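You operate a simulated robot arm through the tools that you are given. There is no shell and no other tool.

You are at the controls of a simulated two-armed robot. One attempt, no reset.

## Task
Bag the bundle of small forks and lay the bag on the bench.
Fine: at the bag filler; air valve fully to Open, puff the bag open, one bundle through the hopper gate; gate shut and air off before the drawer opens; drawer shut again; the other bundle and the other bags stay where they lie.

The check looks at the end state, three seconds after you hand in, the way a careful person would. Anything else that was tipped, shoved, dropped, spilled or broken makes it a failure.

## Robot
Two 7-joint arms with two-finger parallel grippers on one trunk that stands fixed in place. Base frame: the origin is at the foot of the trunk, x ahead of it, y to its left, z up; the work surface is at about z = 0.8. Readings come in m, rad, newtons and seconds.
The left shoulder is at [0.08, 0.131, 0.947], the right one opposite. With the tool pointing down near the work surface each hand reaches from about 0.4 to 0.86 m from the base axis, measured 20 degrees to its own side. Payload 1.57 kg a hand.
The tool frame of a hand sits at the grasp point between the pads (the TCP): z along the fingers, y along the line on which they close. The tips reach 0.03 m beyond it. The gripper opens to 0.11 m. The fingers are 0.024 m wide and 0.012 m thick; the gripper's body (0.048 by 0.112 m) begins 0.078 m behind the TCP.
Orientation is that of the tool frame in the base frame, as a unit quaternion [w, x, y, z]. With the fingers straight down and closing along the base's y, the tool's x points along the base's -x, its y along +y and its z along -z.

## Interface
- The arms move only by the tool arm_command. It takes "left_deltas", "right_deltas" or both (then of equal length, played together; a hand with none holds still); each is a list of rows, each a list of 7 numbers: the gripper command, from -1 (shut) to 1 (fully open), values between in proportion, then the shift along the base's x, y, z in units of 20 mm (1.0 is 20 mm), then the turn, a rotation vector about the base's x, y, z in units of 6 degrees (1.0 is 6 degrees). In form: [[hand, tx, ty, tz, ax, ay, az], ...]. A call has 1 to 20 rows; each row shifts and turns the commanded pose from where the row before left it. A call with a number of a shift or a turn outside -1 to 1 is refused whole. Rows are played at 5 a second. More than 0.05 m and 0.15 rad between two rows, or a gripper value outside its range, and nothing of the call is played. A pose out of reach is approached as far as the arm can. The call stops where the force on the tool passes 90 N (or 10 N more than at its start, if that is more) or the arm is blocked; 0.2 s more then pass. The fingers move at their own pace (about 0.108 m/s each) and stop on an object; they squeeze with about 40 N. The grip force told is the motor's: it shows also when the fingers shut on nothing. Time passes only in rows, and 0.2 s behind the last, so rows that do not move let the fingers close. The reply holds the time, the measured pose of the TCP, the force on the tool along the base axes, the opening and the grip force, in the units named above and with some noise, with the torque about the TCP (base axes, N m) and any sound that the robot's microphone picked up, and new pictures: "views" is both (left out), scene, wrist or none (wrist: the cameras of the hands that moved).
- Cameras (640 x 400 px; columns grow to the right, rows downward): "scene" is now at [-0.053, 0.0311, 1.4325]; the picture's right is [0.32, -0.95, 0.00], its down [-0.42, -0.14, -0.90] and it looks along [0.85, 0.29, -0.44] (base axes); focal length 236 px, centre (320, 200). "left" rides on the left gripper at [0.07, -0.016, -0.141] in its tool frame; the picture's right is [0.23, 0.97, 0.00], its down [-0.86, 0.20, -0.48] and it looks along [-0.47, 0.11, 0.88] (tool axes); focal length 222 px, centre (320, 200). "right" rides on the right gripper at [0.07, 0.016, -0.141] in its tool frame; the picture's right is [-0.23, 0.97, 0.00], its down [-0.86, -0.20, -0.48] and it looks along [-0.47, -0.11, 0.88] (tool axes); focal length 222 px, centre (320, 200). There is no depth. A picture from a camera that has moved, and an enlarged one, comes with that camera's place and axes in the base frame and with its lens.
- head_to(pan, tilt): turns the head with the scene camera to pan (to the left, within 1.902 rad either way) and tilt (down, from -0.506 to 1.204), counted from straight ahead of the robot. It gives what a move gives, and a new picture of the scene camera.
- enlarge(camera, box): a new picture of the part [left, top, right, bottom] of that camera's present view, enlarged. It takes no simulated time.
- finish_job(): hands the job in; it is judged then, once.

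Nothing tells you positions but the pictures and the camera data. Unless the task says otherwise, let go and move clear before handing in.

The tools are called after "Call:" as name(argument=value, ...) on one line, values as JSON. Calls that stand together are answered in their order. arm_command: Moves the arms, as the interface text tells. Its arguments: {"type":"object","properties":{"left_deltas":{"type":"array"},"right_deltas":{"type":"array"},"views":{"type":"string","enum":["both","scene","wrist","none"]}},"required":[]} The other tools are called the same way: head_to (pan, tilt) turns the head that bears the scene camera; enlarge (camera, box) takes an enlarged picture of a part of a camera's view; finish_job () hands the job in.

At the start:

```text
time_s: 0.0
left_ee_pos: [0.4385, 0.2634, 1.3271]
left_ee_rot: [0.0, 0.0, 1.0, 0.0]
left_ft_force: [0.3, -0.4, -0.8]
left_ft_torque: [0.0, 0.01, -0.01]
left_gripper_width: 0.1099
left_grasp_force: 0.2
right_ee_pos: [0.5072, -0.0647, 1.2903]
right_ee_rot: [-0.001, 0.001, 1.0, 0.0]
right_ft_force: [0.3, 0.1, -1.0]
right_ft_torque: [0.04, -0.01, -0.01]
right_gripper_width: 0.1098
right_grasp_force: 0.1
head pan, tilt (commanded): [0.328, 0.456]
```

scene: 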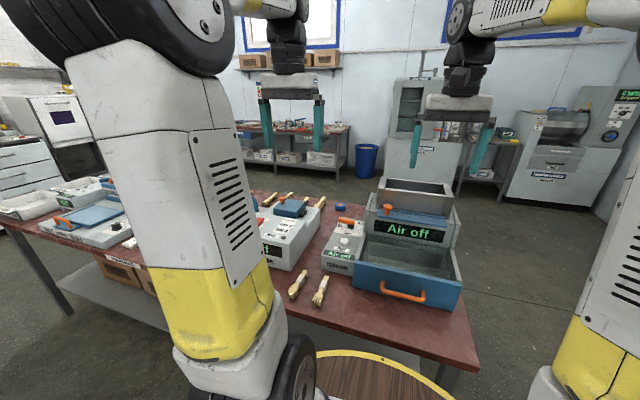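
right: 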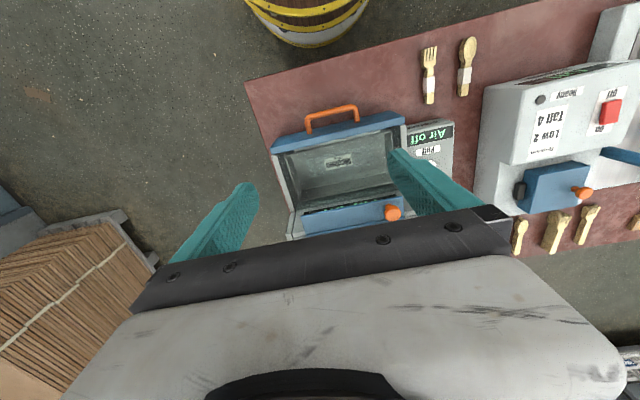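
left: 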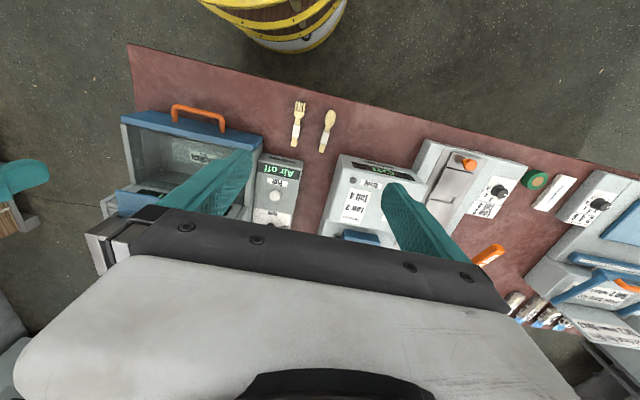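

I see a bench with a bag filler (blue drawer with orange handle, a hopper on top, a small control box with "Air off"), and two bundles (fork and spoon) lying in front of it. I'll take enlarged pictures first to understand the layout.

Call:
enlarge(camera="scene", box=[260, 160, 480, 320])

Call:
enlarge(camera="right", box=[240, 20, 500, 250])

Call:
enlarge(camera="left", box=[100, 60, 360, 240])

Call:
head_to(pan=0.1, tilt=0.75)

```text
2.50 times, centred on (370, 240) of scene
camera zoom: at [-0.053, 0.0311, 1.4325], right [0.32, -0.95, 0.0], down [-0.42, -0.14, -0.9], along [0.85, 0.29, -0.44], focal length 589 px, centre (195, 100)
```

zoom: 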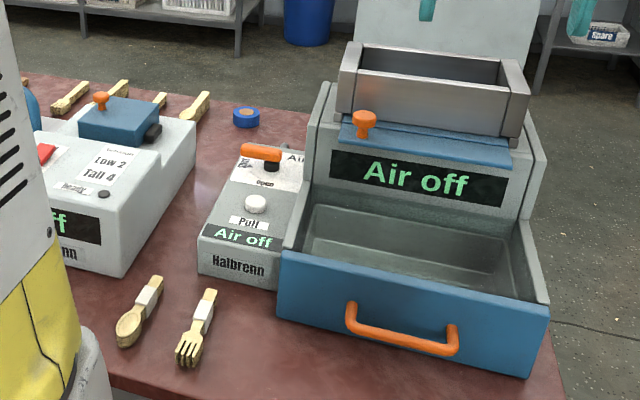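

```text
1.74 times, centred on (370, 135) of right
camera zoom: at [0.4387, -0.0492, 1.4316], right [0.23, 0.97, 0.0], down [0.86, -0.2, 0.48], along [0.47, -0.11, -0.88], focal length 386 px, centre (233, 313)
```

zoom: 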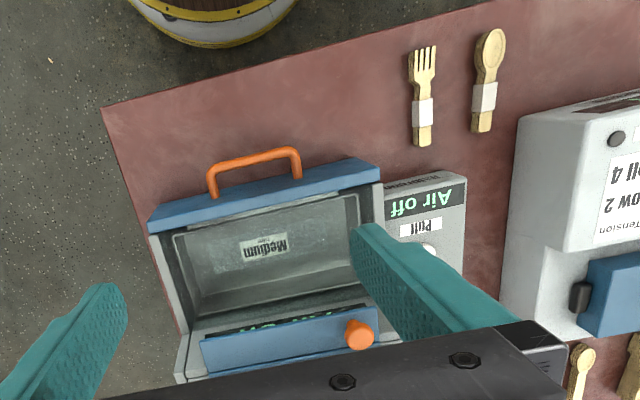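

```text
2.22 times, centred on (230, 150) of left
camera zoom: at [0.3707, 0.2474, 1.4674], right [-0.23, 0.97, 0.0], down [0.86, 0.2, 0.48], along [0.47, 0.11, -0.88], focal length 494 px, centre (520, 311)
```

zoom: 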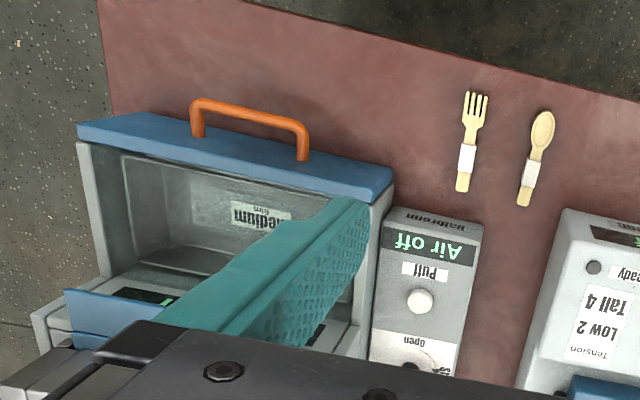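

```text
time_s: 0.8
left_ee_pos: [0.4396, 0.2632, 1.3263]
left_ee_rot: [0.0, 0.0, 1.0, 0.0]
left_ft_force: [-0.5, -0.1, 1.1]
left_ft_torque: [-0.03, 0.0, 0.01]
left_gripper_width: 0.1099
left_grasp_force: 0.2
right_ee_pos: [0.5074, -0.0648, 1.2905]
right_ee_rot: [-0.001, 0.0, 1.0, -0.001]
right_ft_force: [-0.5, 0.2, 0.4]
right_ft_torque: [-0.02, 0.01, 0.02]
right_gripper_width: 0.1099
right_grasp_force: 0.2
head pan, tilt (commanded): [0.099, 0.75]
camera scene: at [-0.0575, 0.0098, 1.4065], right [0.1, -0.99, 0.0], down [-0.68, -0.07, -0.73], along [0.73, 0.07, -0.68], focal length 236 px, centre (320, 200)
```

scene: 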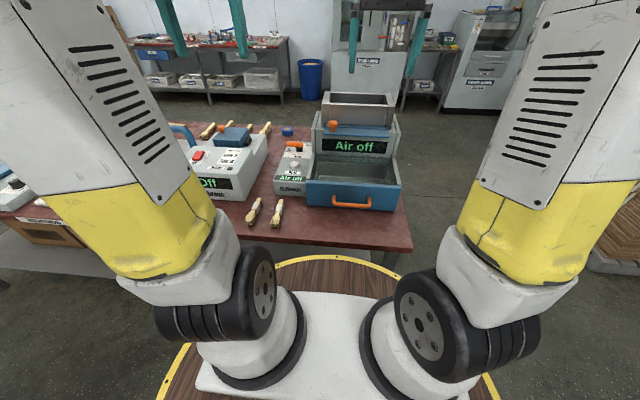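

The head view now shows the filler almost straight ahead, and the drawer, gate knob, air valve, and puff button are visible. I'll take closer looks.

Call:
enlarge(camera="scene", box=[270, 80, 420, 220])

Call:
enlarge(camera="scene", box=[180, 110, 320, 240])

Call:
enlarge(camera="right", box=[260, 90, 410, 240])

Call:
head_to(pan=0.6, tilt=0.6)

```text
2.86 times, centred on (345, 150) of scene
camera zoom: at [-0.0575, 0.0098, 1.4065], right [0.1, -0.99, 0.0], down [-0.68, -0.07, -0.73], along [0.73, 0.07, -0.68], focal length 673 px, centre (249, 343)
```

zoom: 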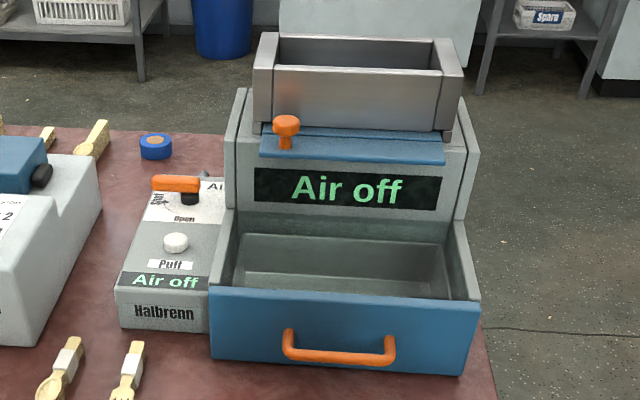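

```text
3.08 times, centred on (250, 175) of scene
camera zoom: at [-0.0575, 0.0098, 1.4065], right [0.1, -0.99, 0.0], down [-0.68, -0.07, -0.73], along [0.73, 0.07, -0.68], focal length 725 px, centre (535, 277)
```

zoom: 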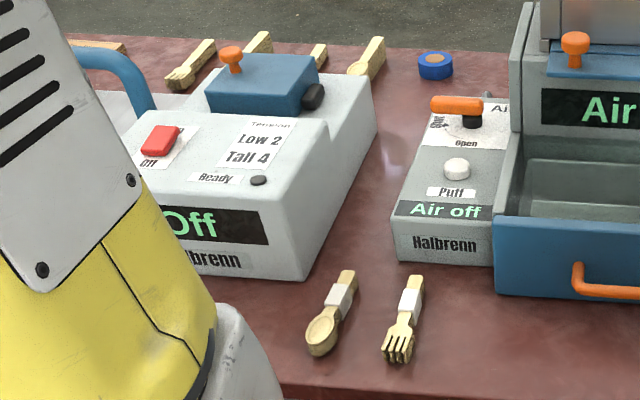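

```text
2.67 times, centred on (335, 165) of right
camera zoom: at [0.4387, -0.0492, 1.4316], right [0.23, 0.97, 0.0], down [0.86, -0.2, 0.48], along [0.47, -0.11, -0.88], focal length 592 px, centre (280, 293)
```

zoom: 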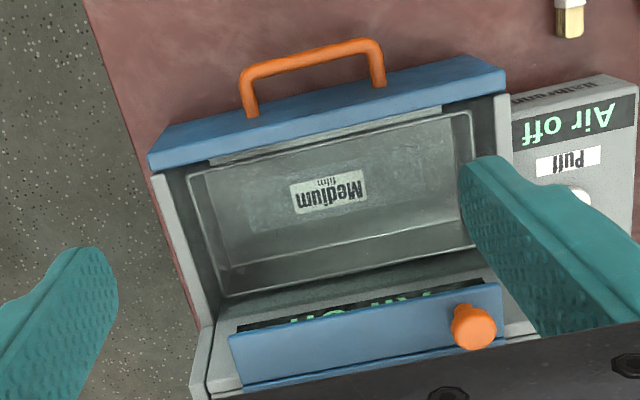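

```text
time_s: 1.7
left_ee_pos: [0.4395, 0.2633, 1.3277]
left_ee_rot: [0.001, 0.0, 1.0, 0.0]
left_ft_force: [-0.4, -0.5, -0.1]
left_ft_torque: [0.0, -0.01, -0.01]
left_gripper_width: 0.1103
left_grasp_force: 0.0
right_ee_pos: [0.5062, -0.0637, 1.2898]
right_ee_rot: [0.0, 0.0, 1.0, 0.0]
right_ft_force: [0.2, -0.9, 0.0]
right_ft_torque: [0.02, 0.02, 0.02]
right_gripper_width: 0.1096
right_grasp_force: 0.1
head pan, tilt (commanded): [0.6, 0.6]
camera scene: at [-0.067, 0.0514, 1.4193], right [0.56, -0.83, 0.0], down [-0.47, -0.32, -0.82], along [0.68, 0.47, -0.57], focal length 236 px, centre (320, 200)
```

scene: 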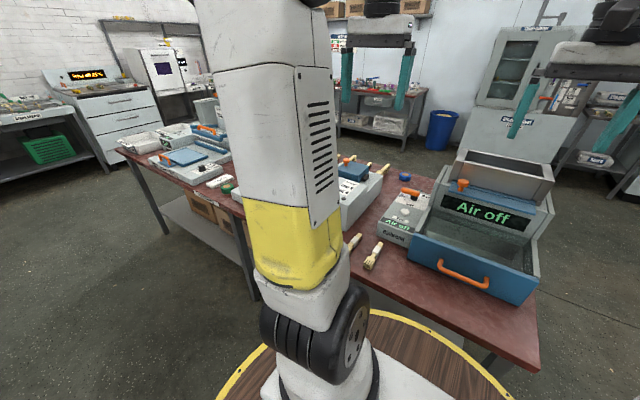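

The two bundles lie near (0.5, 0.21) (forks) and (0.5, 0.295) (spoons); the filler spans y −0.19…0.12, with its control box at y≈0.19. I'll bring the left hand over the control box for a closer camera view and turn the head back.

Call:
arm_command(left_deltas=[[1, 0.75, -0.25, -0.9, 0, 0, 0], [1, 0.75, -0.25, -0.9, 0, 0, 0], [1, 0.75, -0.25, -0.9, 0, 0, 0], [1, 0.75, -0.25, -0.9, 0, 0, 0], [1, 0.75, -0.25, -0.9, 0, 0, 0], [1, 0.75, -0.25, -0.9, 0, 0, 0], [1, 0.75, -0.25, -0.9, 0, 0, 0], [1, 0.75, -0.25, -0.9, 0, 0, 0], [1, 0, 0, 0, 0, 0, 0]], views="wrist")

Call:
head_to(pan=0.1, tilt=0.6)

```text
time_s: 3.7
left_ee_pos: [0.5595, 0.2224, 1.1838]
left_ee_rot: [0.0, 0.0, 1.0, 0.0]
left_ft_force: [-0.2, -0.2, 0.1]
left_ft_torque: [-0.01, -0.01, 0.0]
left_gripper_width: 0.1102
left_grasp_force: 0.1
right_ee_pos: [0.5075, -0.0646, 1.2893]
right_ee_rot: [0.0, 0.0, 1.0, 0.0]
right_ft_force: [0.0, 0.9, 1.1]
right_ft_torque: [0.03, 0.01, -0.02]
right_gripper_width: 0.1103
right_grasp_force: 0.0
head pan, tilt (commanded): [0.6, 0.6]
camera left: at [0.4906, 0.2072, 1.324], right [-0.23, 0.97, 0.0], down [0.86, 0.2, 0.48], along [0.47, 0.11, -0.88], focal length 222 px, centre (320, 200)
```

left: 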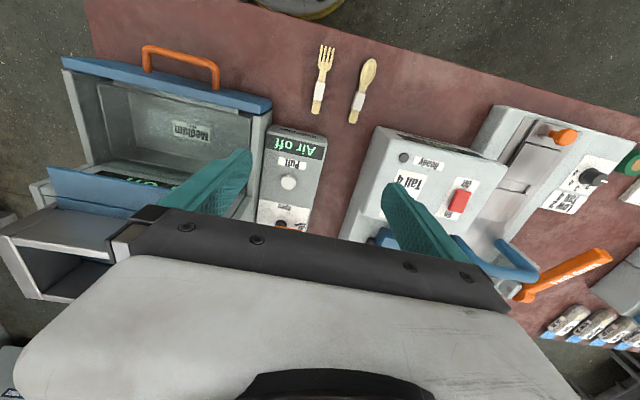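

```text
time_s: 4.7
left_ee_pos: [0.5589, 0.222, 1.1843]
left_ee_rot: [0.0, 0.0, 1.0, 0.001]
left_ft_force: [0.1, 0.2, -0.1]
left_ft_torque: [-0.03, 0.0, 0.01]
left_gripper_width: 0.11
left_grasp_force: 0.2
right_ee_pos: [0.5077, -0.0637, 1.2899]
right_ee_rot: [0.0, 0.0, 1.0, 0.0]
right_ft_force: [0.7, 0.0, -0.1]
right_ft_torque: [0.04, 0.0, 0.0]
right_gripper_width: 0.11
right_grasp_force: 0.2
head pan, tilt (commanded): [0.099, 0.6]
camera scene: at [-0.052, 0.0104, 1.4193], right [0.1, -0.99, 0.0], down [-0.56, -0.06, -0.82], along [0.82, 0.08, -0.57], focal length 236 px, centre (320, 200)
```

scene: 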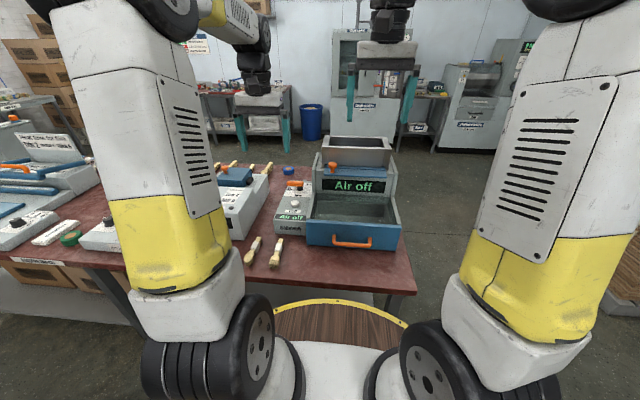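

The valve is best seen from the head camera; I'll enlarge it and the hopper area.

Call:
enlarge(camera="scene", box=[270, 172, 320, 212])

Call:
enlarge(camera="scene", box=[300, 130, 410, 250])

Call:
enlarge(camera="left", box=[0, 30, 330, 300])

```text
10.00 times, centred on (295, 192) of scene
camera zoom: at [-0.052, 0.0104, 1.4193], right [0.1, -0.99, 0.0], down [-0.56, -0.06, -0.82], along [0.82, 0.08, -0.57], focal length 2355 px, centre (570, 280)
```

zoom: 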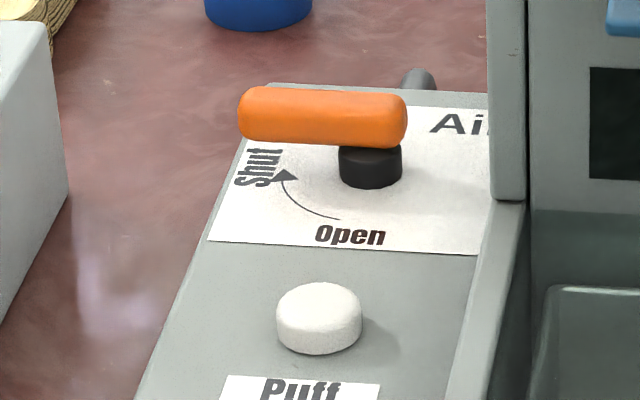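

```text
3.33 times, centred on (355, 190) of scene
camera zoom: at [-0.052, 0.0104, 1.4193], right [0.1, -0.99, 0.0], down [-0.56, -0.06, -0.82], along [0.82, 0.08, -0.57], focal length 785 px, centre (203, 233)
```

zoom: 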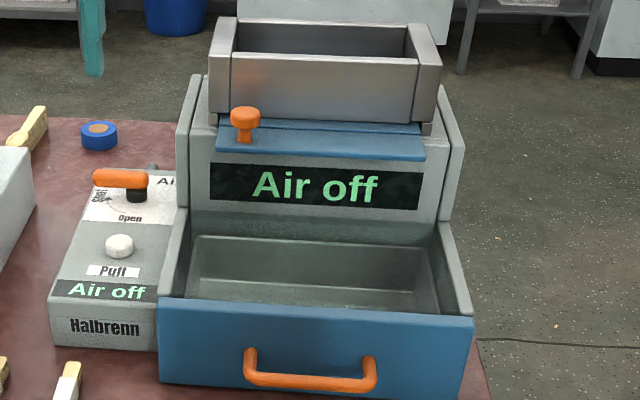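

```text
1.48 times, centred on (165, 165) of left
camera zoom: at [0.4905, 0.2073, 1.3241], right [-0.23, 0.97, 0.0], down [0.86, 0.2, 0.48], along [0.47, 0.11, -0.88], focal length 329 px, centre (550, 252)
```

zoom: 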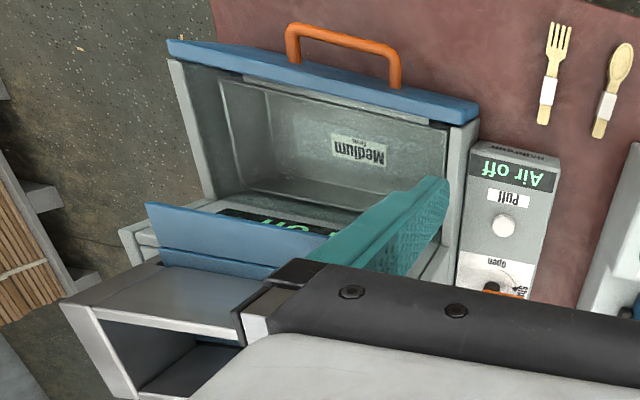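

The valve lever points left at "Shut" and must swing toward the robot (+90° about z) to "Open". I'll use the right wrist camera to see down into the hopper and its gate.

Call:
arm_command(right_deltas=[[1, 0.75, 0, 0.5, 0, 0, 0], [1, 0.75, 0, 0.5, 0, 0, 0], [1, 0.75, 0, 0.5, 0, 0, 0], [1, 0.75, 0, 0.5, 0, 0, 0], [1, 0.75, 0, 0.5, 0, 0, 0], [1, 0.75, 0, 0.5, 0, 0, 0], [1, 0.75, 0, 0.5, 0, 0, 0], [1, 0, 0, 0, 0, 0, 0]], views="both")

Call:
enlarge(camera="right", box=[200, 60, 480, 240])

```text
time_s: 6.5
left_ee_pos: [0.5586, 0.223, 1.1856]
left_ee_rot: [0.0, 0.0, 1.0, 0.0]
left_ft_force: [-0.9, -0.5, -0.6]
left_ft_torque: [0.02, 0.0, -0.04]
left_gripper_width: 0.1101
left_grasp_force: 0.1
right_ee_pos: [0.6041, -0.0648, 1.3531]
right_ee_rot: [0.0, 0.0, 1.0, 0.001]
right_ft_force: [0.3, -1.2, 0.5]
right_ft_torque: [0.05, 0.01, 0.0]
right_gripper_width: 0.1098
right_grasp_force: 0.1
right hand out of reach, approached as far as the arm can: row 7
head pan, tilt (commanded): [0.099, 0.6]
camera scene: at [-0.052, 0.0102, 1.4193], right [0.1, -1.0, 0.0], down [-0.56, -0.06, -0.82], along [0.82, 0.08, -0.57], focal length 236 px, centre (320, 200)
camera right: at [0.5345, -0.0502, 1.4941], right [0.23, 0.97, 0.0], down [0.85, -0.2, 0.48], along [0.47, -0.11, -0.88], focal length 222 px, centre (320, 200)
```

scene: 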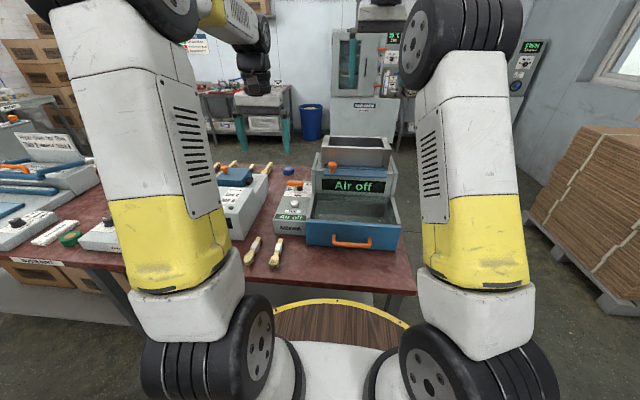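
right: 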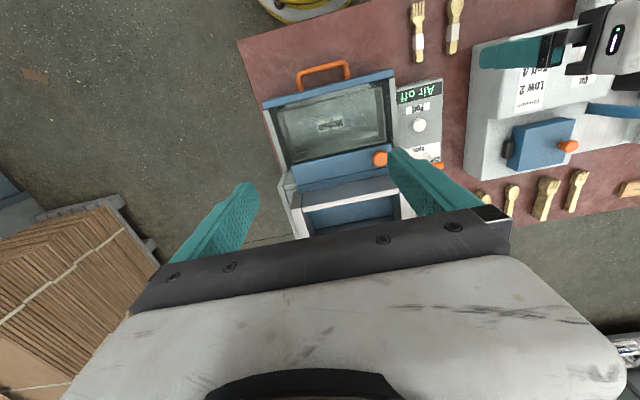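

```text
2.22 times, centred on (340, 150) of right
camera zoom: at [0.5345, -0.0502, 1.4941], right [0.23, 0.97, 0.0], down [0.85, -0.2, 0.48], along [0.47, -0.11, -0.88], focal length 494 px, centre (276, 311)
```

zoom: 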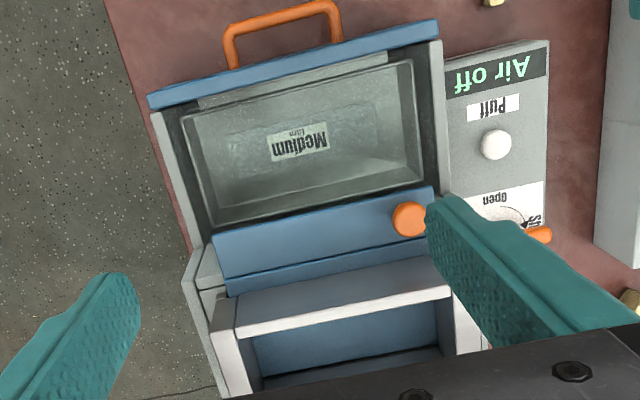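

The hopper floor is the blue gate plate (now shut); its orange knob is near (0.70, 0.04, 1.05) and it slides toward me. I'll lower the right hand a little to look into the drawer tray at the film bag.

Call:
arm_command(right_deltas=[[1, -0.4, 0, -0.9, 0, 0, 0], [1, -0.4, 0, -0.9, 0, 0, 0], [1, -0.4, 0, -0.9, 0, 0, 0], [1, -0.4, 0, -0.9, 0, 0, 0], [1, -0.4, 0, -0.9, 0, 0, 0], [1, -0.4, 0, -0.9, 0, 0, 0], [1, -0.4, 0, -0.9, 0, 0, 0], [1, -0.4, 0, -0.9, 0, 0, 0], [1, -0.4, 0, -0.9, 0, 0, 0], [1, -0.4, 0, -0.9, 0, 0, 0], [1, 0, 0, 0, 0, 0, 0]], views="wrist")

Call:
enlarge(camera="right", box=[200, 30, 480, 230])

```text
time_s: 8.9
left_ee_pos: [0.559, 0.2231, 1.1838]
left_ee_rot: [0.0, 0.0, 1.0, 0.0]
left_ft_force: [0.2, 0.9, -0.1]
left_ft_torque: [0.01, 0.0, -0.02]
left_gripper_width: 0.11
left_grasp_force: 0.1
right_ee_pos: [0.5237, -0.0646, 1.1712]
right_ee_rot: [0.0, 0.0, 1.0, 0.0]
right_ft_force: [-0.3, 0.0, 0.5]
right_ft_torque: [0.02, 0.0, 0.02]
right_gripper_width: 0.11
right_grasp_force: 0.0
head pan, tilt (commanded): [0.099, 0.6]
camera right: at [0.4545, -0.0492, 1.3134], right [0.23, 0.97, 0.0], down [0.86, -0.2, 0.48], along [0.47, -0.11, -0.88], focal length 222 px, centre (320, 200)
```

right: 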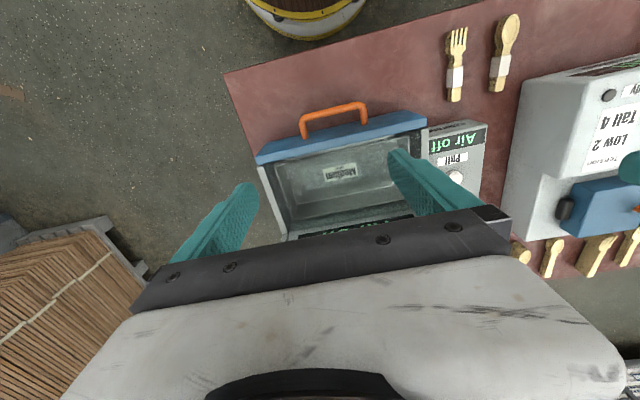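

```text
2.00 times, centred on (340, 130) of right
camera zoom: at [0.4545, -0.0492, 1.3134], right [0.23, 0.97, 0.0], down [0.86, -0.2, 0.48], along [0.47, -0.11, -0.88], focal length 444 px, centre (280, 340)
```

zoom: 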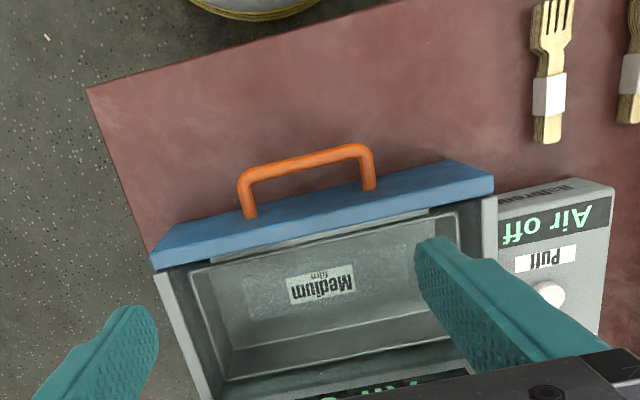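

The film bag ("Medium film") lies flat in the tray at about (0.66, −0.05, 0.83). Next I'll test reach: bring the left hand above the valve with yaw −90° and a small forward tilt, and view the lever close up.

Call:
arm_command(left_deltas=[[0.3, 0.6, 0, -0.4, 0, 0, -1], [0.3, 0.6, 0, -0.4, 0, 0, -1], [0.3, 0.6, 0, -0.4, 0, 0, -1], [0.3, 0.6, 0, -0.4, 0, 0, -1], [0.3, 0.6, 0, -0.4, 0, 0, -1], [0.3, 0.6, 0, -0.4, 0, 0, -1], [0.3, 0.6, 0, -0.4, 0, 0, -1], [0.3, 0.6, 0, -0.4, 0, 0, -1], [0.3, 0.6, 0, -0.4, 0, 0, -1], [0.3, 0.6, 0, -0.4, 0, 0, -1], [0.3, 0.6, 0, -0.4, 0, 0, -1], [0.3, 0.6, 0, -0.4, 0, 0, -1], [0.3, 0.6, 0, -0.4, 0, 0, -1], [0.3, 0.6, 0, -0.4, 0, 0, -1], [0.3, 0.6, 0, -0.4, 0, 0, -1], [0.3, 0, 0, 0, 0, -1, 0], [0.3, 0, 0, 0, 0, -1, 0], [0.3, 0, 0, 0, 0, -1, 0], [0.3, 0, 0, 0, 0, -1, 0], [0.3, 0, 0, 0, 0, 0, 0]], views="both")

```text
time_s: 13.1
left_ee_pos: [0.7405, 0.2226, 1.0637]
left_ee_rot: [0.148, 0.691, 0.692, 0.149]
left_ft_force: [-0.1, 1.0, -0.7]
left_ft_torque: [0.02, -0.01, -0.05]
left_gripper_width: 0.0717
left_grasp_force: 0.0
right_ee_pos: [0.5246, -0.0647, 1.1717]
right_ee_rot: [-0.001, 0.0, 1.0, 0.0]
right_ft_force: [-0.3, 0.2, 0.1]
right_ft_torque: [-0.02, 0.0, 0.01]
right_gripper_width: 0.1098
right_grasp_force: 0.0
head pan, tilt (commanded): [0.099, 0.6]
camera scene: at [-0.0519, 0.0103, 1.4193], right [0.1, -1.0, 0.0], down [-0.56, -0.06, -0.82], along [0.82, 0.08, -0.57], focal length 236 px, centre (320, 200)
camera left: at [0.6681, 0.2934, 1.1845], right [0.89, 0.23, 0.4], down [-0.01, -0.86, 0.52], along [0.46, -0.47, -0.76], focal length 222 px, centre (320, 200)
```

scene: 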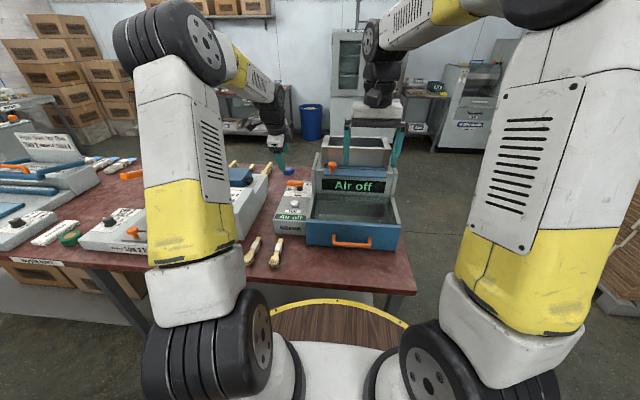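
left: 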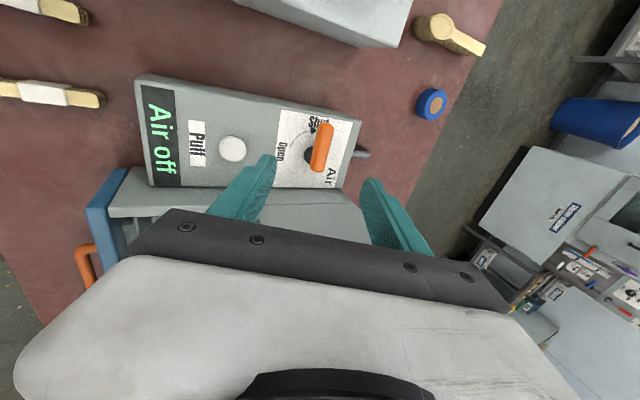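

Lever now triangulated: pivot ≈ (0.82, 0.185), tip ≈ (0.82, 0.24), z ≈ 0.90; puff button ≈ (0.70, 0.188). Now I'll probe the right arm's reach over the hopper with yaw +90° and a forward tilt.

Call:
arm_command(right_deltas=[[0.3, 0.6, 0.05, 0.15, 0, 0, 1], [0.3, 0.6, 0.05, 0.15, 0, 0, 1], [0.3, 0.6, 0.05, 0.15, 0, 0, 1], [0.3, 0.6, 0.05, 0.15, 0, 0, 1], [0.3, 0.6, 0.05, 0.15, 0, 0, 1], [0.3, 0.6, 0.05, 0.15, 0, 0, 1], [0.3, 0.6, 0.05, 0.15, 0, 0, 1], [0.3, 0.6, 0.05, 0.15, 0, 0, 1], [0.3, 0.6, 0.05, 0.15, 0, 0, 1], [0.3, 0.6, 0.05, 0.15, 0, 0, 1], [0.3, 0.3, 0.05, 0.1, 0, 0, 1], [0.3, 0.3, 0.05, 0, 0, 0, 1], [0.3, 0.3, 0.05, 0, 0, -1, 0.7], [0.3, 0.3, 0.05, 0, 0, -1, 0.7], [0.3, 0.3, 0, 0, 0, -1, 0.7], [0.3, 0.6, 0, 0, 0, -1, 0.9], [0.3, 0.6, 0, 0, 0, -1, 0], [0.3, 0.6, 0, 0, 0, 0, 0], [0.3, 0.6, 0, 0, 0, 0, 0], [0.3, 0, 0, 0, 0, 0, 0]], views="both")

```text
time_s: 17.3
left_ee_pos: [0.7398, 0.2236, 1.064]
left_ee_rot: [0.147, 0.692, 0.691, 0.146]
left_ft_force: [-0.5, 0.3, 0.7]
left_ft_torque: [0.02, 0.02, 0.01]
left_gripper_width: 0.0717
left_grasp_force: 0.0
right_ee_pos: [0.7213, -0.0494, 1.2043]
right_ee_rot: [-0.204, 0.686, -0.681, 0.157]
right_ft_force: [-0.2, -0.2, 0.0]
right_ft_torque: [0.01, -0.02, -0.01]
right_gripper_width: 0.0715
right_grasp_force: 0.1
head pan, tilt (commanded): [0.099, 0.6]
camera scene: at [-0.052, 0.0103, 1.4193], right [0.1, -1.0, 0.0], down [-0.56, -0.06, -0.82], along [0.82, 0.08, -0.57], focal length 236 px, centre (320, 200)
camera right: at [0.6396, -0.1311, 1.3147], right [-0.85, 0.24, -0.47], down [-0.08, 0.82, 0.57], along [0.52, 0.52, -0.68], focal length 222 px, centre (320, 200)
```

scene: 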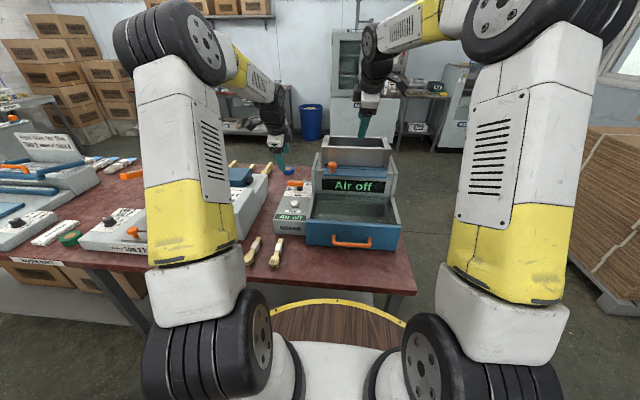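
right: 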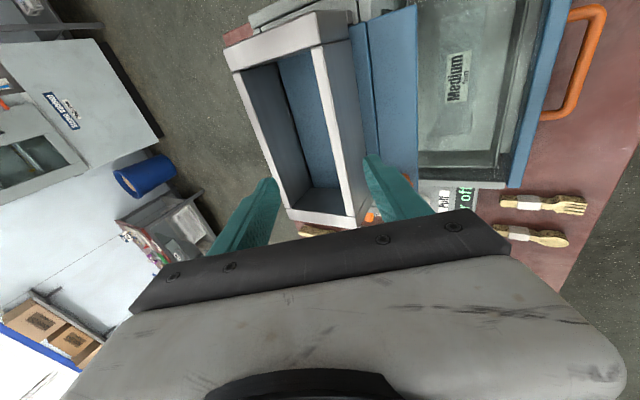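

The right arm reaches here fine with the tilt, and I get a clear look down into the hopper. Let me enlarge it to measure the opening.

Call:
enlarge(camera="right", box=[200, 0, 520, 240])

Call:
enlarge(camera="left", box=[180, 70, 400, 220])

```text
1.67 times, centred on (360, 120) of right
camera zoom: at [0.6396, -0.1311, 1.3147], right [-0.85, 0.24, -0.47], down [-0.08, 0.82, 0.57], along [0.52, 0.52, -0.68], focal length 370 px, centre (253, 333)
```

zoom: 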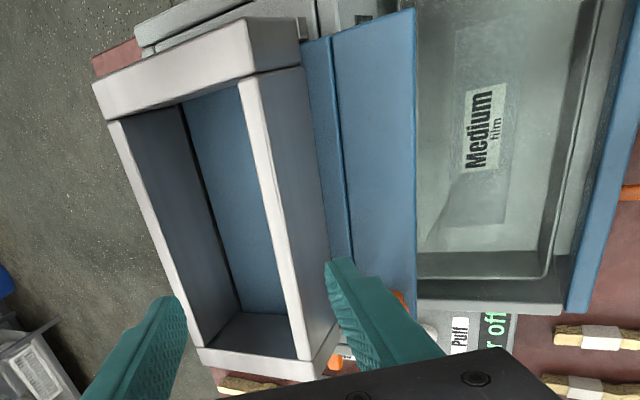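

```text
2.67 times, centred on (290, 145) of left
camera zoom: at [0.6682, 0.2933, 1.1846], right [0.89, 0.23, 0.4], down [-0.01, -0.86, 0.52], along [0.46, -0.47, -0.76], focal length 592 px, centre (400, 347)
```

zoom: 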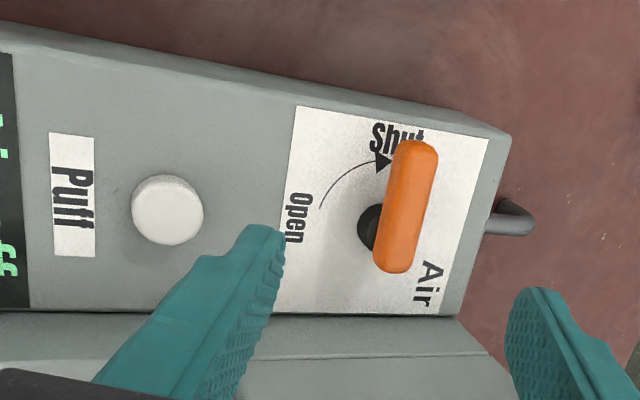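

The hopper opening is about x 0.76–0.86, y −0.14–0.055, top at z≈1.10, so the bundle must lie along y. I'll probe whether the right hand can get to the drop pose above the hopper centre.

Call:
arm_command(right_deltas=[[0.3, 0.8, 0, 0, 0, 0, 0], [0.3, 0.8, 0, 0, 0, 0, 0], [0.3, 0.8, 0, 0, 0, 0, 0], [0.3, 0.8, 0, 0, 0, 0, 0], [0.3, 0.8, 0, 0, 0, 0, 0], [0.3, 0.3, 0, -0.8, 0, 0, 0], [0.3, 0, 0, -0.8, 0, 0, 0], [0.3, 0, 0, -0.8, 0, 0, 0], [0.3, 0, 0, 0, 0, 0, 0]], views="wrist")

```text
time_s: 19.3
left_ee_pos: [0.7387, 0.2229, 1.0639]
left_ee_rot: [0.147, 0.691, 0.692, 0.147]
left_ft_force: [-0.6, -0.4, -0.4]
left_ft_torque: [-0.01, -0.01, 0.0]
left_gripper_width: 0.0717
left_grasp_force: 0.1
right_ee_pos: [0.8075, -0.0504, 1.1562]
right_ee_rot: [-0.204, 0.686, -0.68, 0.157]
right_ft_force: [-0.4, -1.1, -0.4]
right_ft_torque: [0.01, -0.02, 0.0]
right_gripper_width: 0.0711
right_grasp_force: 0.1
head pan, tilt (commanded): [0.099, 0.6]
camera right: at [0.7264, -0.1311, 1.2664], right [-0.85, 0.24, -0.47], down [-0.08, 0.82, 0.57], along [0.52, 0.52, -0.68], focal length 222 px, centre (320, 200)
```

right: 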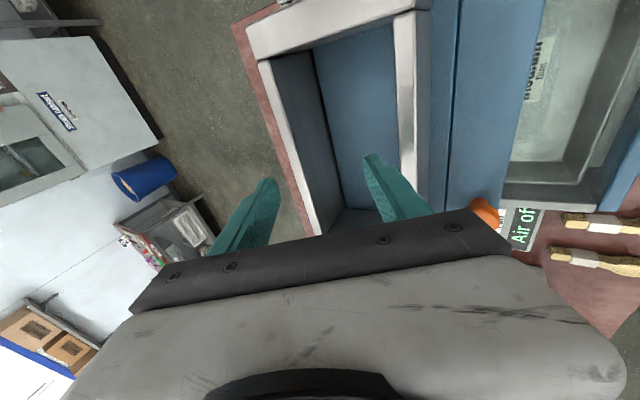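

The right hand reaches the hopper pose with margin. I'll use the left hand for picking the fork bundle (it lies right under it); now I retract the right hand to park at the right side, upright again, and bring the left hand over the fork bundle.

Call:
arm_command(left_deltas=[[0.3, -0.6, 0, 0, 0, 1, 0], [0.3, -0.6, 0, 0, 0, 1, 0], [0.3, -0.6, 0, 0, 0, 1, 0], [0.3, -0.6, 0, 0, 0, 1, 0], [0.3, -0.65, 0, 0, 0, 0, 1], [0.3, -0.65, 0, 0, 0, 0, 1], [0.3, -0.65, 0, 0, 0, 0, 1], [0.3, -0.65, 0, 0, 0, 0, 1], [0.3, -0.65, 0, 0, 0, 0, 1], [0.3, -0.65, 0, 0, 0, 0, 1], [0.3, -0.65, 0, 0, 0, 0, 1], [0.3, -0.65, 0, 0, 0, 0, 1], [0.3, -0.65, 0, 0, 0, 0, 1], [0.3, -0.65, 0, 0, 0, 0, 1], [0.3, -0.65, 0, 0, 0, 0, 1], [0.3, -0.65, 0, 0, 0, 0, 1], [0.3, -0.65, 0, 0, 0, 0, 1], [0.3, -0.65, 0, 0, 0, 0, 1], [0.3, -0.65, -0.5, 0, 0, 0, 1], [0.3, 0, 0, 0, 0, 0, 0]], right_deltas=[[0.3, 0, 0, 1, 0, 0, 0], [0.3, 0, 0, 1, 0, 0, 0], [0.3, -0.6, -0.6, 0, 0, 1, 0], [0.3, -0.6, -0.6, 0, 0, 1, -0.9], [0.3, -0.6, -0.6, 0, 0, 1, -0.7], [0.3, -0.6, -0.6, 0, 0, 1, -0.7], [0.3, -0.6, -0.6, 0, 0, 1, -0.7], [0.3, -0.6, -0.6, 0, 0, 0, -1], [0.3, -0.6, -0.6, 0, 0, 0, -1], [0.3, -0.6, -0.6, 0, 0, 0, -1], [0.3, -0.6, -0.6, 0, 0, 0, -1], [0.3, -0.6, -0.6, 0, 0, 0, -1], [0.3, -0.6, -0.6, 0, 0, 0, -1], [0.3, -0.6, -0.6, 0, 0, 0, -1], [0.3, -0.6, -0.6, 0, 0, 0, -1], [0.3, -0.6, -0.6, 0, 0, 0, -1], [0.3, -0.6, -0.6, 0, 0, 0, -1], [0.3, -0.6, -0.6, 0, 0, 0, -1], [0.3, -0.6, -0.6, 0, 0, 0, -1], [0.3, 0, 0, 0, 0, 0, 0]], views="both")

```text
time_s: 23.5
left_ee_pos: [0.4962, 0.2136, 1.0649]
left_ee_rot: [0.001, -0.002, 1.0, 0.0]
left_ft_force: [0.7, 0.0, -0.3]
left_ft_torque: [0.0, 0.01, 0.02]
left_gripper_width: 0.0717
left_grasp_force: 0.0
right_ee_pos: [0.5942, -0.2932, 1.1974]
right_ee_rot: [0.0, 0.001, 1.0, 0.0]
right_ft_force: [0.7, 0.3, 0.4]
right_ft_torque: [0.02, 0.01, 0.0]
right_gripper_width: 0.0715
right_grasp_force: 0.1
right hand out of reach, approached as far as the arm can: row 7
head pan, tilt (commanded): [0.099, 0.6]
camera scene: at [-0.052, 0.0103, 1.4193], right [0.1, -1.0, 0.0], down [-0.56, -0.06, -0.82], along [0.82, 0.08, -0.57], focal length 236 px, centre (320, 200)
camera right: at [0.5254, -0.2762, 1.3395], right [0.23, 0.97, 0.0], down [0.86, -0.2, 0.48], along [0.47, -0.11, -0.88], focal length 222 px, centre (320, 200)
camera left: at [0.4274, 0.1973, 1.2036], right [-0.23, 0.97, 0.0], down [0.85, 0.2, 0.48], along [0.47, 0.11, -0.88], focal length 222 px, centre (320, 200)
```

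scene: 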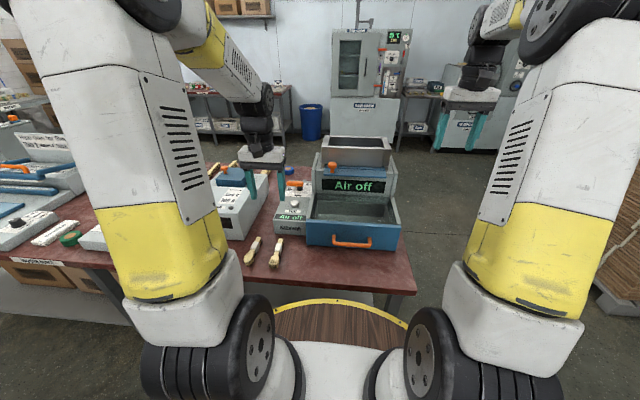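
right: 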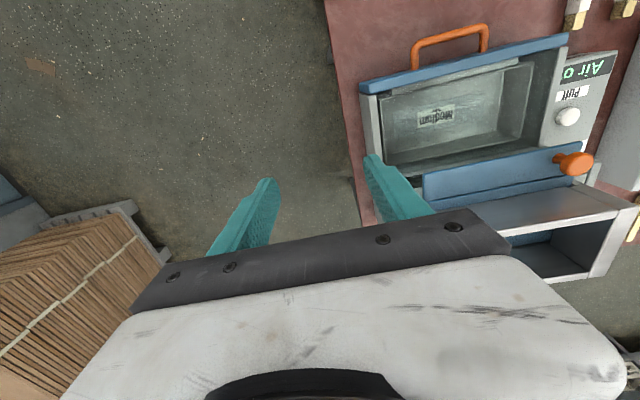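
left: 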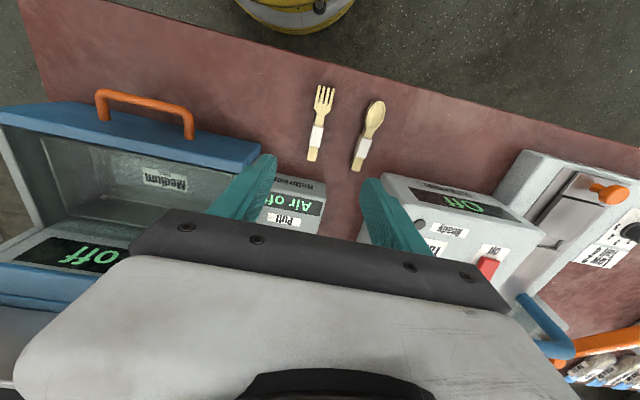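

The left hand is above the fork bundle, which runs from (0.437, 0.208) to (0.557, 0.213). Let me enlarge to check its thickness and alignment before descending.

Call:
enlarge(camera="left", box=[260, 70, 420, 190])

Call:
enlarge(camera="scene", box=[230, 220, 310, 280])

```text
3.33 times, centred on (340, 130) of left
camera zoom: at [0.4274, 0.1973, 1.2036], right [-0.23, 0.97, 0.0], down [0.85, 0.2, 0.48], along [0.47, 0.11, -0.88], focal length 740 px, centre (253, 433)
```

zoom: 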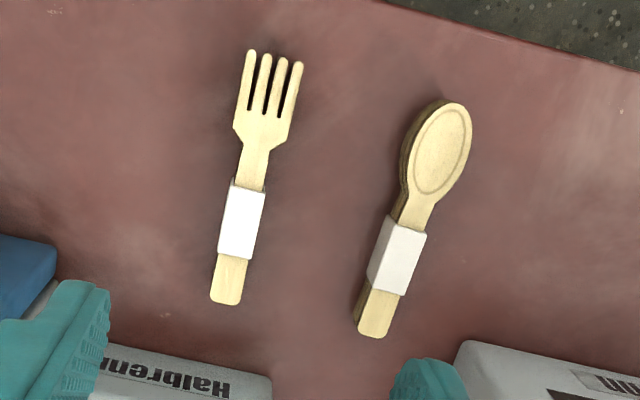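

```text
6.67 times, centred on (270, 250) of scene
camera zoom: at [-0.052, 0.0103, 1.4193], right [0.1, -1.0, 0.0], down [-0.56, -0.06, -0.82], along [0.82, 0.08, -0.57], focal length 1570 px, centre (653, -133)
```

zoom: 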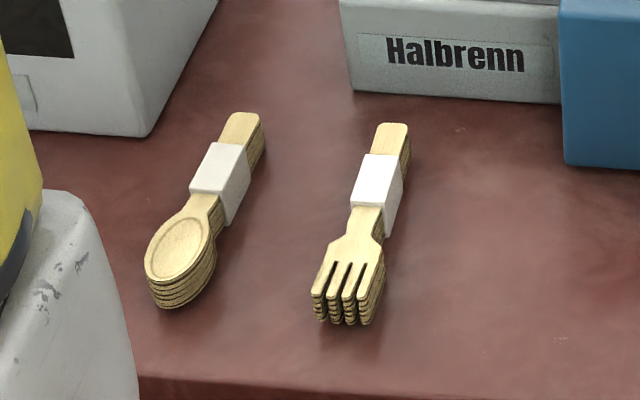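

The bundle is a stack about 2 cm thick with a band near x≈0.51. I descend the left hand with a narrow opening (5 cm), stopping just above the final height to check.

Call:
arm_command(left_deltas=[[-0.1, 0.05, -0.012, -0.97, 0, 0, 0], [-0.1, 0.05, -0.012, -0.97, 0, 0, 0], [-0.1, 0.05, -0.012, -0.97, 0, 0, 0], [-0.1, 0.05, -0.012, -0.97, 0, 0, 0], [-0.1, 0.05, -0.012, -0.97, 0, 0, 0], [-0.1, 0.05, -0.012, -0.97, 0, 0, 0], [-0.1, 0.05, -0.012, -0.97, 0, 0, 0], [-0.1, 0.05, -0.012, -0.97, 0, 0, 0], [-0.1, 0.05, -0.012, -0.97, 0, 0, 0], [-0.1, 0.05, -0.012, -0.97, 0, 0, 0], [-0.1, 0.05, -0.012, -0.97, 0, 0, 0], [-0.1, 0, 0, 0, 0, 0, 0]], views="both")

Call:
enlarge(camera="left", box=[200, 60, 420, 240])

Call:
enlarge(camera="scene", box=[220, 190, 320, 280])

```text
time_s: 26.1
left_ee_pos: [0.5065, 0.211, 0.8493]
left_ee_rot: [0.0, 0.0, 1.0, 0.0]
left_ft_force: [-0.4, -0.1, 0.7]
left_ft_torque: [0.01, -0.01, -0.01]
left_gripper_width: 0.0495
left_grasp_force: 0.1
right_ee_pos: [0.5942, -0.291, 1.1979]
right_ee_rot: [0.0, 0.0, 1.0, 0.0]
right_ft_force: [0.4, -0.1, -0.1]
right_ft_torque: [0.01, 0.0, 0.01]
right_gripper_width: 0.0715
right_grasp_force: 0.1
head pan, tilt (commanded): [0.099, 0.6]
camera scene: at [-0.052, 0.0103, 1.4193], right [0.1, -1.0, 0.0], down [-0.56, -0.06, -0.82], along [0.82, 0.08, -0.57], focal length 236 px, centre (320, 200)
camera left: at [0.4383, 0.1953, 0.9893], right [-0.23, 0.97, 0.0], down [0.86, 0.2, 0.48], along [0.47, 0.11, -0.88], focal length 222 px, centre (320, 200)
```

scene: 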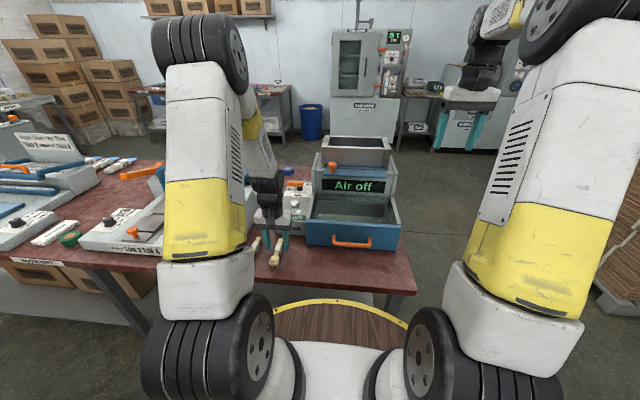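
left: 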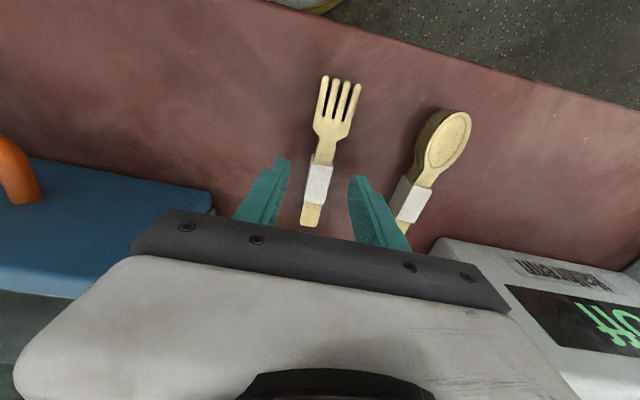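

```text
2.22 times, centred on (310, 150) of left
camera zoom: at [0.4383, 0.1953, 0.9893], right [-0.23, 0.97, 0.0], down [0.86, 0.2, 0.48], along [0.47, 0.11, -0.88], focal length 494 px, centre (342, 311)
```

zoom: 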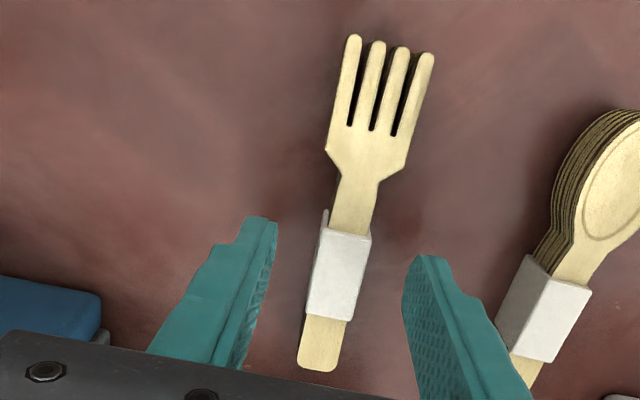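

```text
4.44 times, centred on (270, 235) of scene
camera zoom: at [-0.052, 0.0103, 1.4193], right [0.1, -1.0, 0.0], down [-0.56, -0.06, -0.82], along [0.82, 0.08, -0.57], focal length 1047 px, centre (542, 44)
```

zoom: 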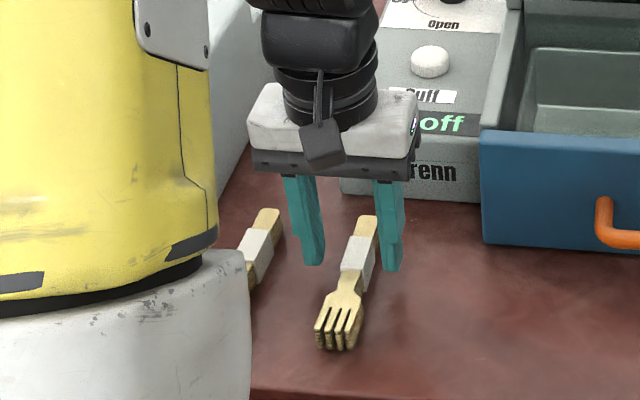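

Fingers straddle the fork bundle cleanly. I lower the last 1.4 cm and close.

Call:
arm_command(left_deltas=[[-0.1, 0, 0, -0.4, 0, 0, 0], [-0.1, 0, 0, -0.3, 0, 0, 0], [-0.1, 0, 0, 0, 0, 0, 0]], views="none")

```text
time_s: 26.9
left_ee_pos: [0.5072, 0.2103, 0.8354]
left_ee_rot: [0.0, 0.001, 1.0, -0.001]
left_ft_force: [-0.2, -0.1, 1.0]
left_ft_torque: [-0.05, -0.04, -0.02]
left_gripper_width: 0.0494
left_grasp_force: 0.1
right_ee_pos: [0.5945, -0.2911, 1.1985]
right_ee_rot: [0.0, 0.0, 1.0, 0.0]
right_ft_force: [-0.3, 0.1, 0.4]
right_ft_torque: [0.01, -0.02, 0.0]
right_gripper_width: 0.0715
right_grasp_force: 0.1
head pan, tilt (commanded): [0.099, 0.6]
```

Call:
arm_command(left_deltas=[[-1, 0, 0, 0, 0, 0, 0], [-1, 0, 0, 0, 0, 0, 0], [-1, 0, 0, 0, 0, 0, 0], [-1, 0, 0, 0, 0, 0, 0]], views="wrist")

```text
time_s: 27.9
left_ee_pos: [0.5066, 0.2108, 0.836]
left_ee_rot: [0.0, 0.0, 1.0, 0.0]
left_ft_force: [0.4, 0.0, -0.7]
left_ft_torque: [-0.01, -0.01, 0.0]
left_gripper_width: 0.0144
left_grasp_force: 30.5
right_ee_pos: [0.5946, -0.2927, 1.1971]
right_ee_rot: [0.0, 0.0, 1.0, 0.0]
right_ft_force: [-0.3, 0.3, -0.3]
right_ft_torque: [-0.03, 0.02, -0.04]
right_gripper_width: 0.0712
right_grasp_force: 0.0
head pan, tilt (commanded): [0.099, 0.6]
camera left: at [0.4386, 0.1953, 0.9755], right [-0.23, 0.97, 0.0], down [0.86, 0.2, 0.48], along [0.47, 0.11, -0.88], focal length 222 px, centre (320, 200)
```

left: 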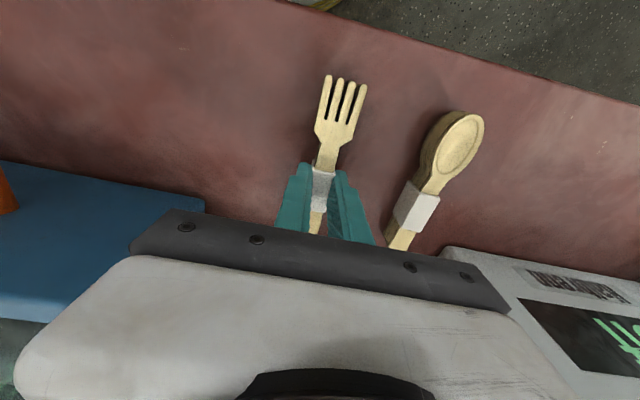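

Gripped (1.4 cm wide). Lifting and checking that the bundle is held.

Call:
arm_command(left_deltas=[[-1, 0, 0, 0.5, 0, 0, 0], [-1, 0, 0, 0.8, 0, 0, 0], [-1, 0, 0, 1, 0, 0, 0], [-1, 0, 0, 1, 0, 0, 0], [-1, 0, 0, 1, 0, 0, 0], [-1, 0, 0, 1, 0, 0, 0], [-1, 0, 0, 1, 0, 0, 0], [-1, 0, 0, 1, 0, 0, 0], [-1, 0, 0, 1, 0, 0, 0], [-1, 0, 0, 1, 0, 0, 0], [-1, 0, 0, 1, 0, 0, 0], [-1, 0, 0, 0, 0, 0, 0]], views="wrist")

```text
time_s: 30.5
left_ee_pos: [0.5067, 0.2115, 1.0418]
left_ee_rot: [0.001, 0.0, 1.0, 0.001]
left_ft_force: [-0.6, -0.4, -0.5]
left_ft_torque: [-0.01, 0.0, -0.02]
left_gripper_width: 0.0144
left_grasp_force: 30.2
right_ee_pos: [0.5962, -0.2911, 1.1979]
right_ee_rot: [-0.001, 0.0, 1.0, 0.0]
right_ft_force: [0.2, -0.3, -0.5]
right_ft_torque: [-0.04, 0.01, 0.01]
right_gripper_width: 0.0718
right_grasp_force: 0.1
head pan, tilt (commanded): [0.099, 0.6]
camera left: at [0.438, 0.1955, 1.1816], right [-0.23, 0.97, 0.0], down [0.86, 0.2, 0.48], along [0.47, 0.11, -0.88], focal length 222 px, centre (320, 200)
```

left: 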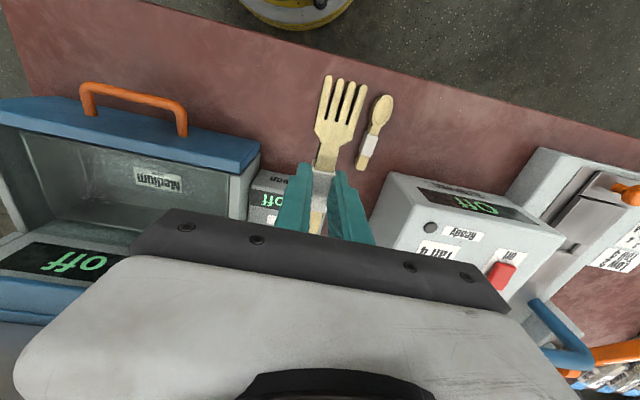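

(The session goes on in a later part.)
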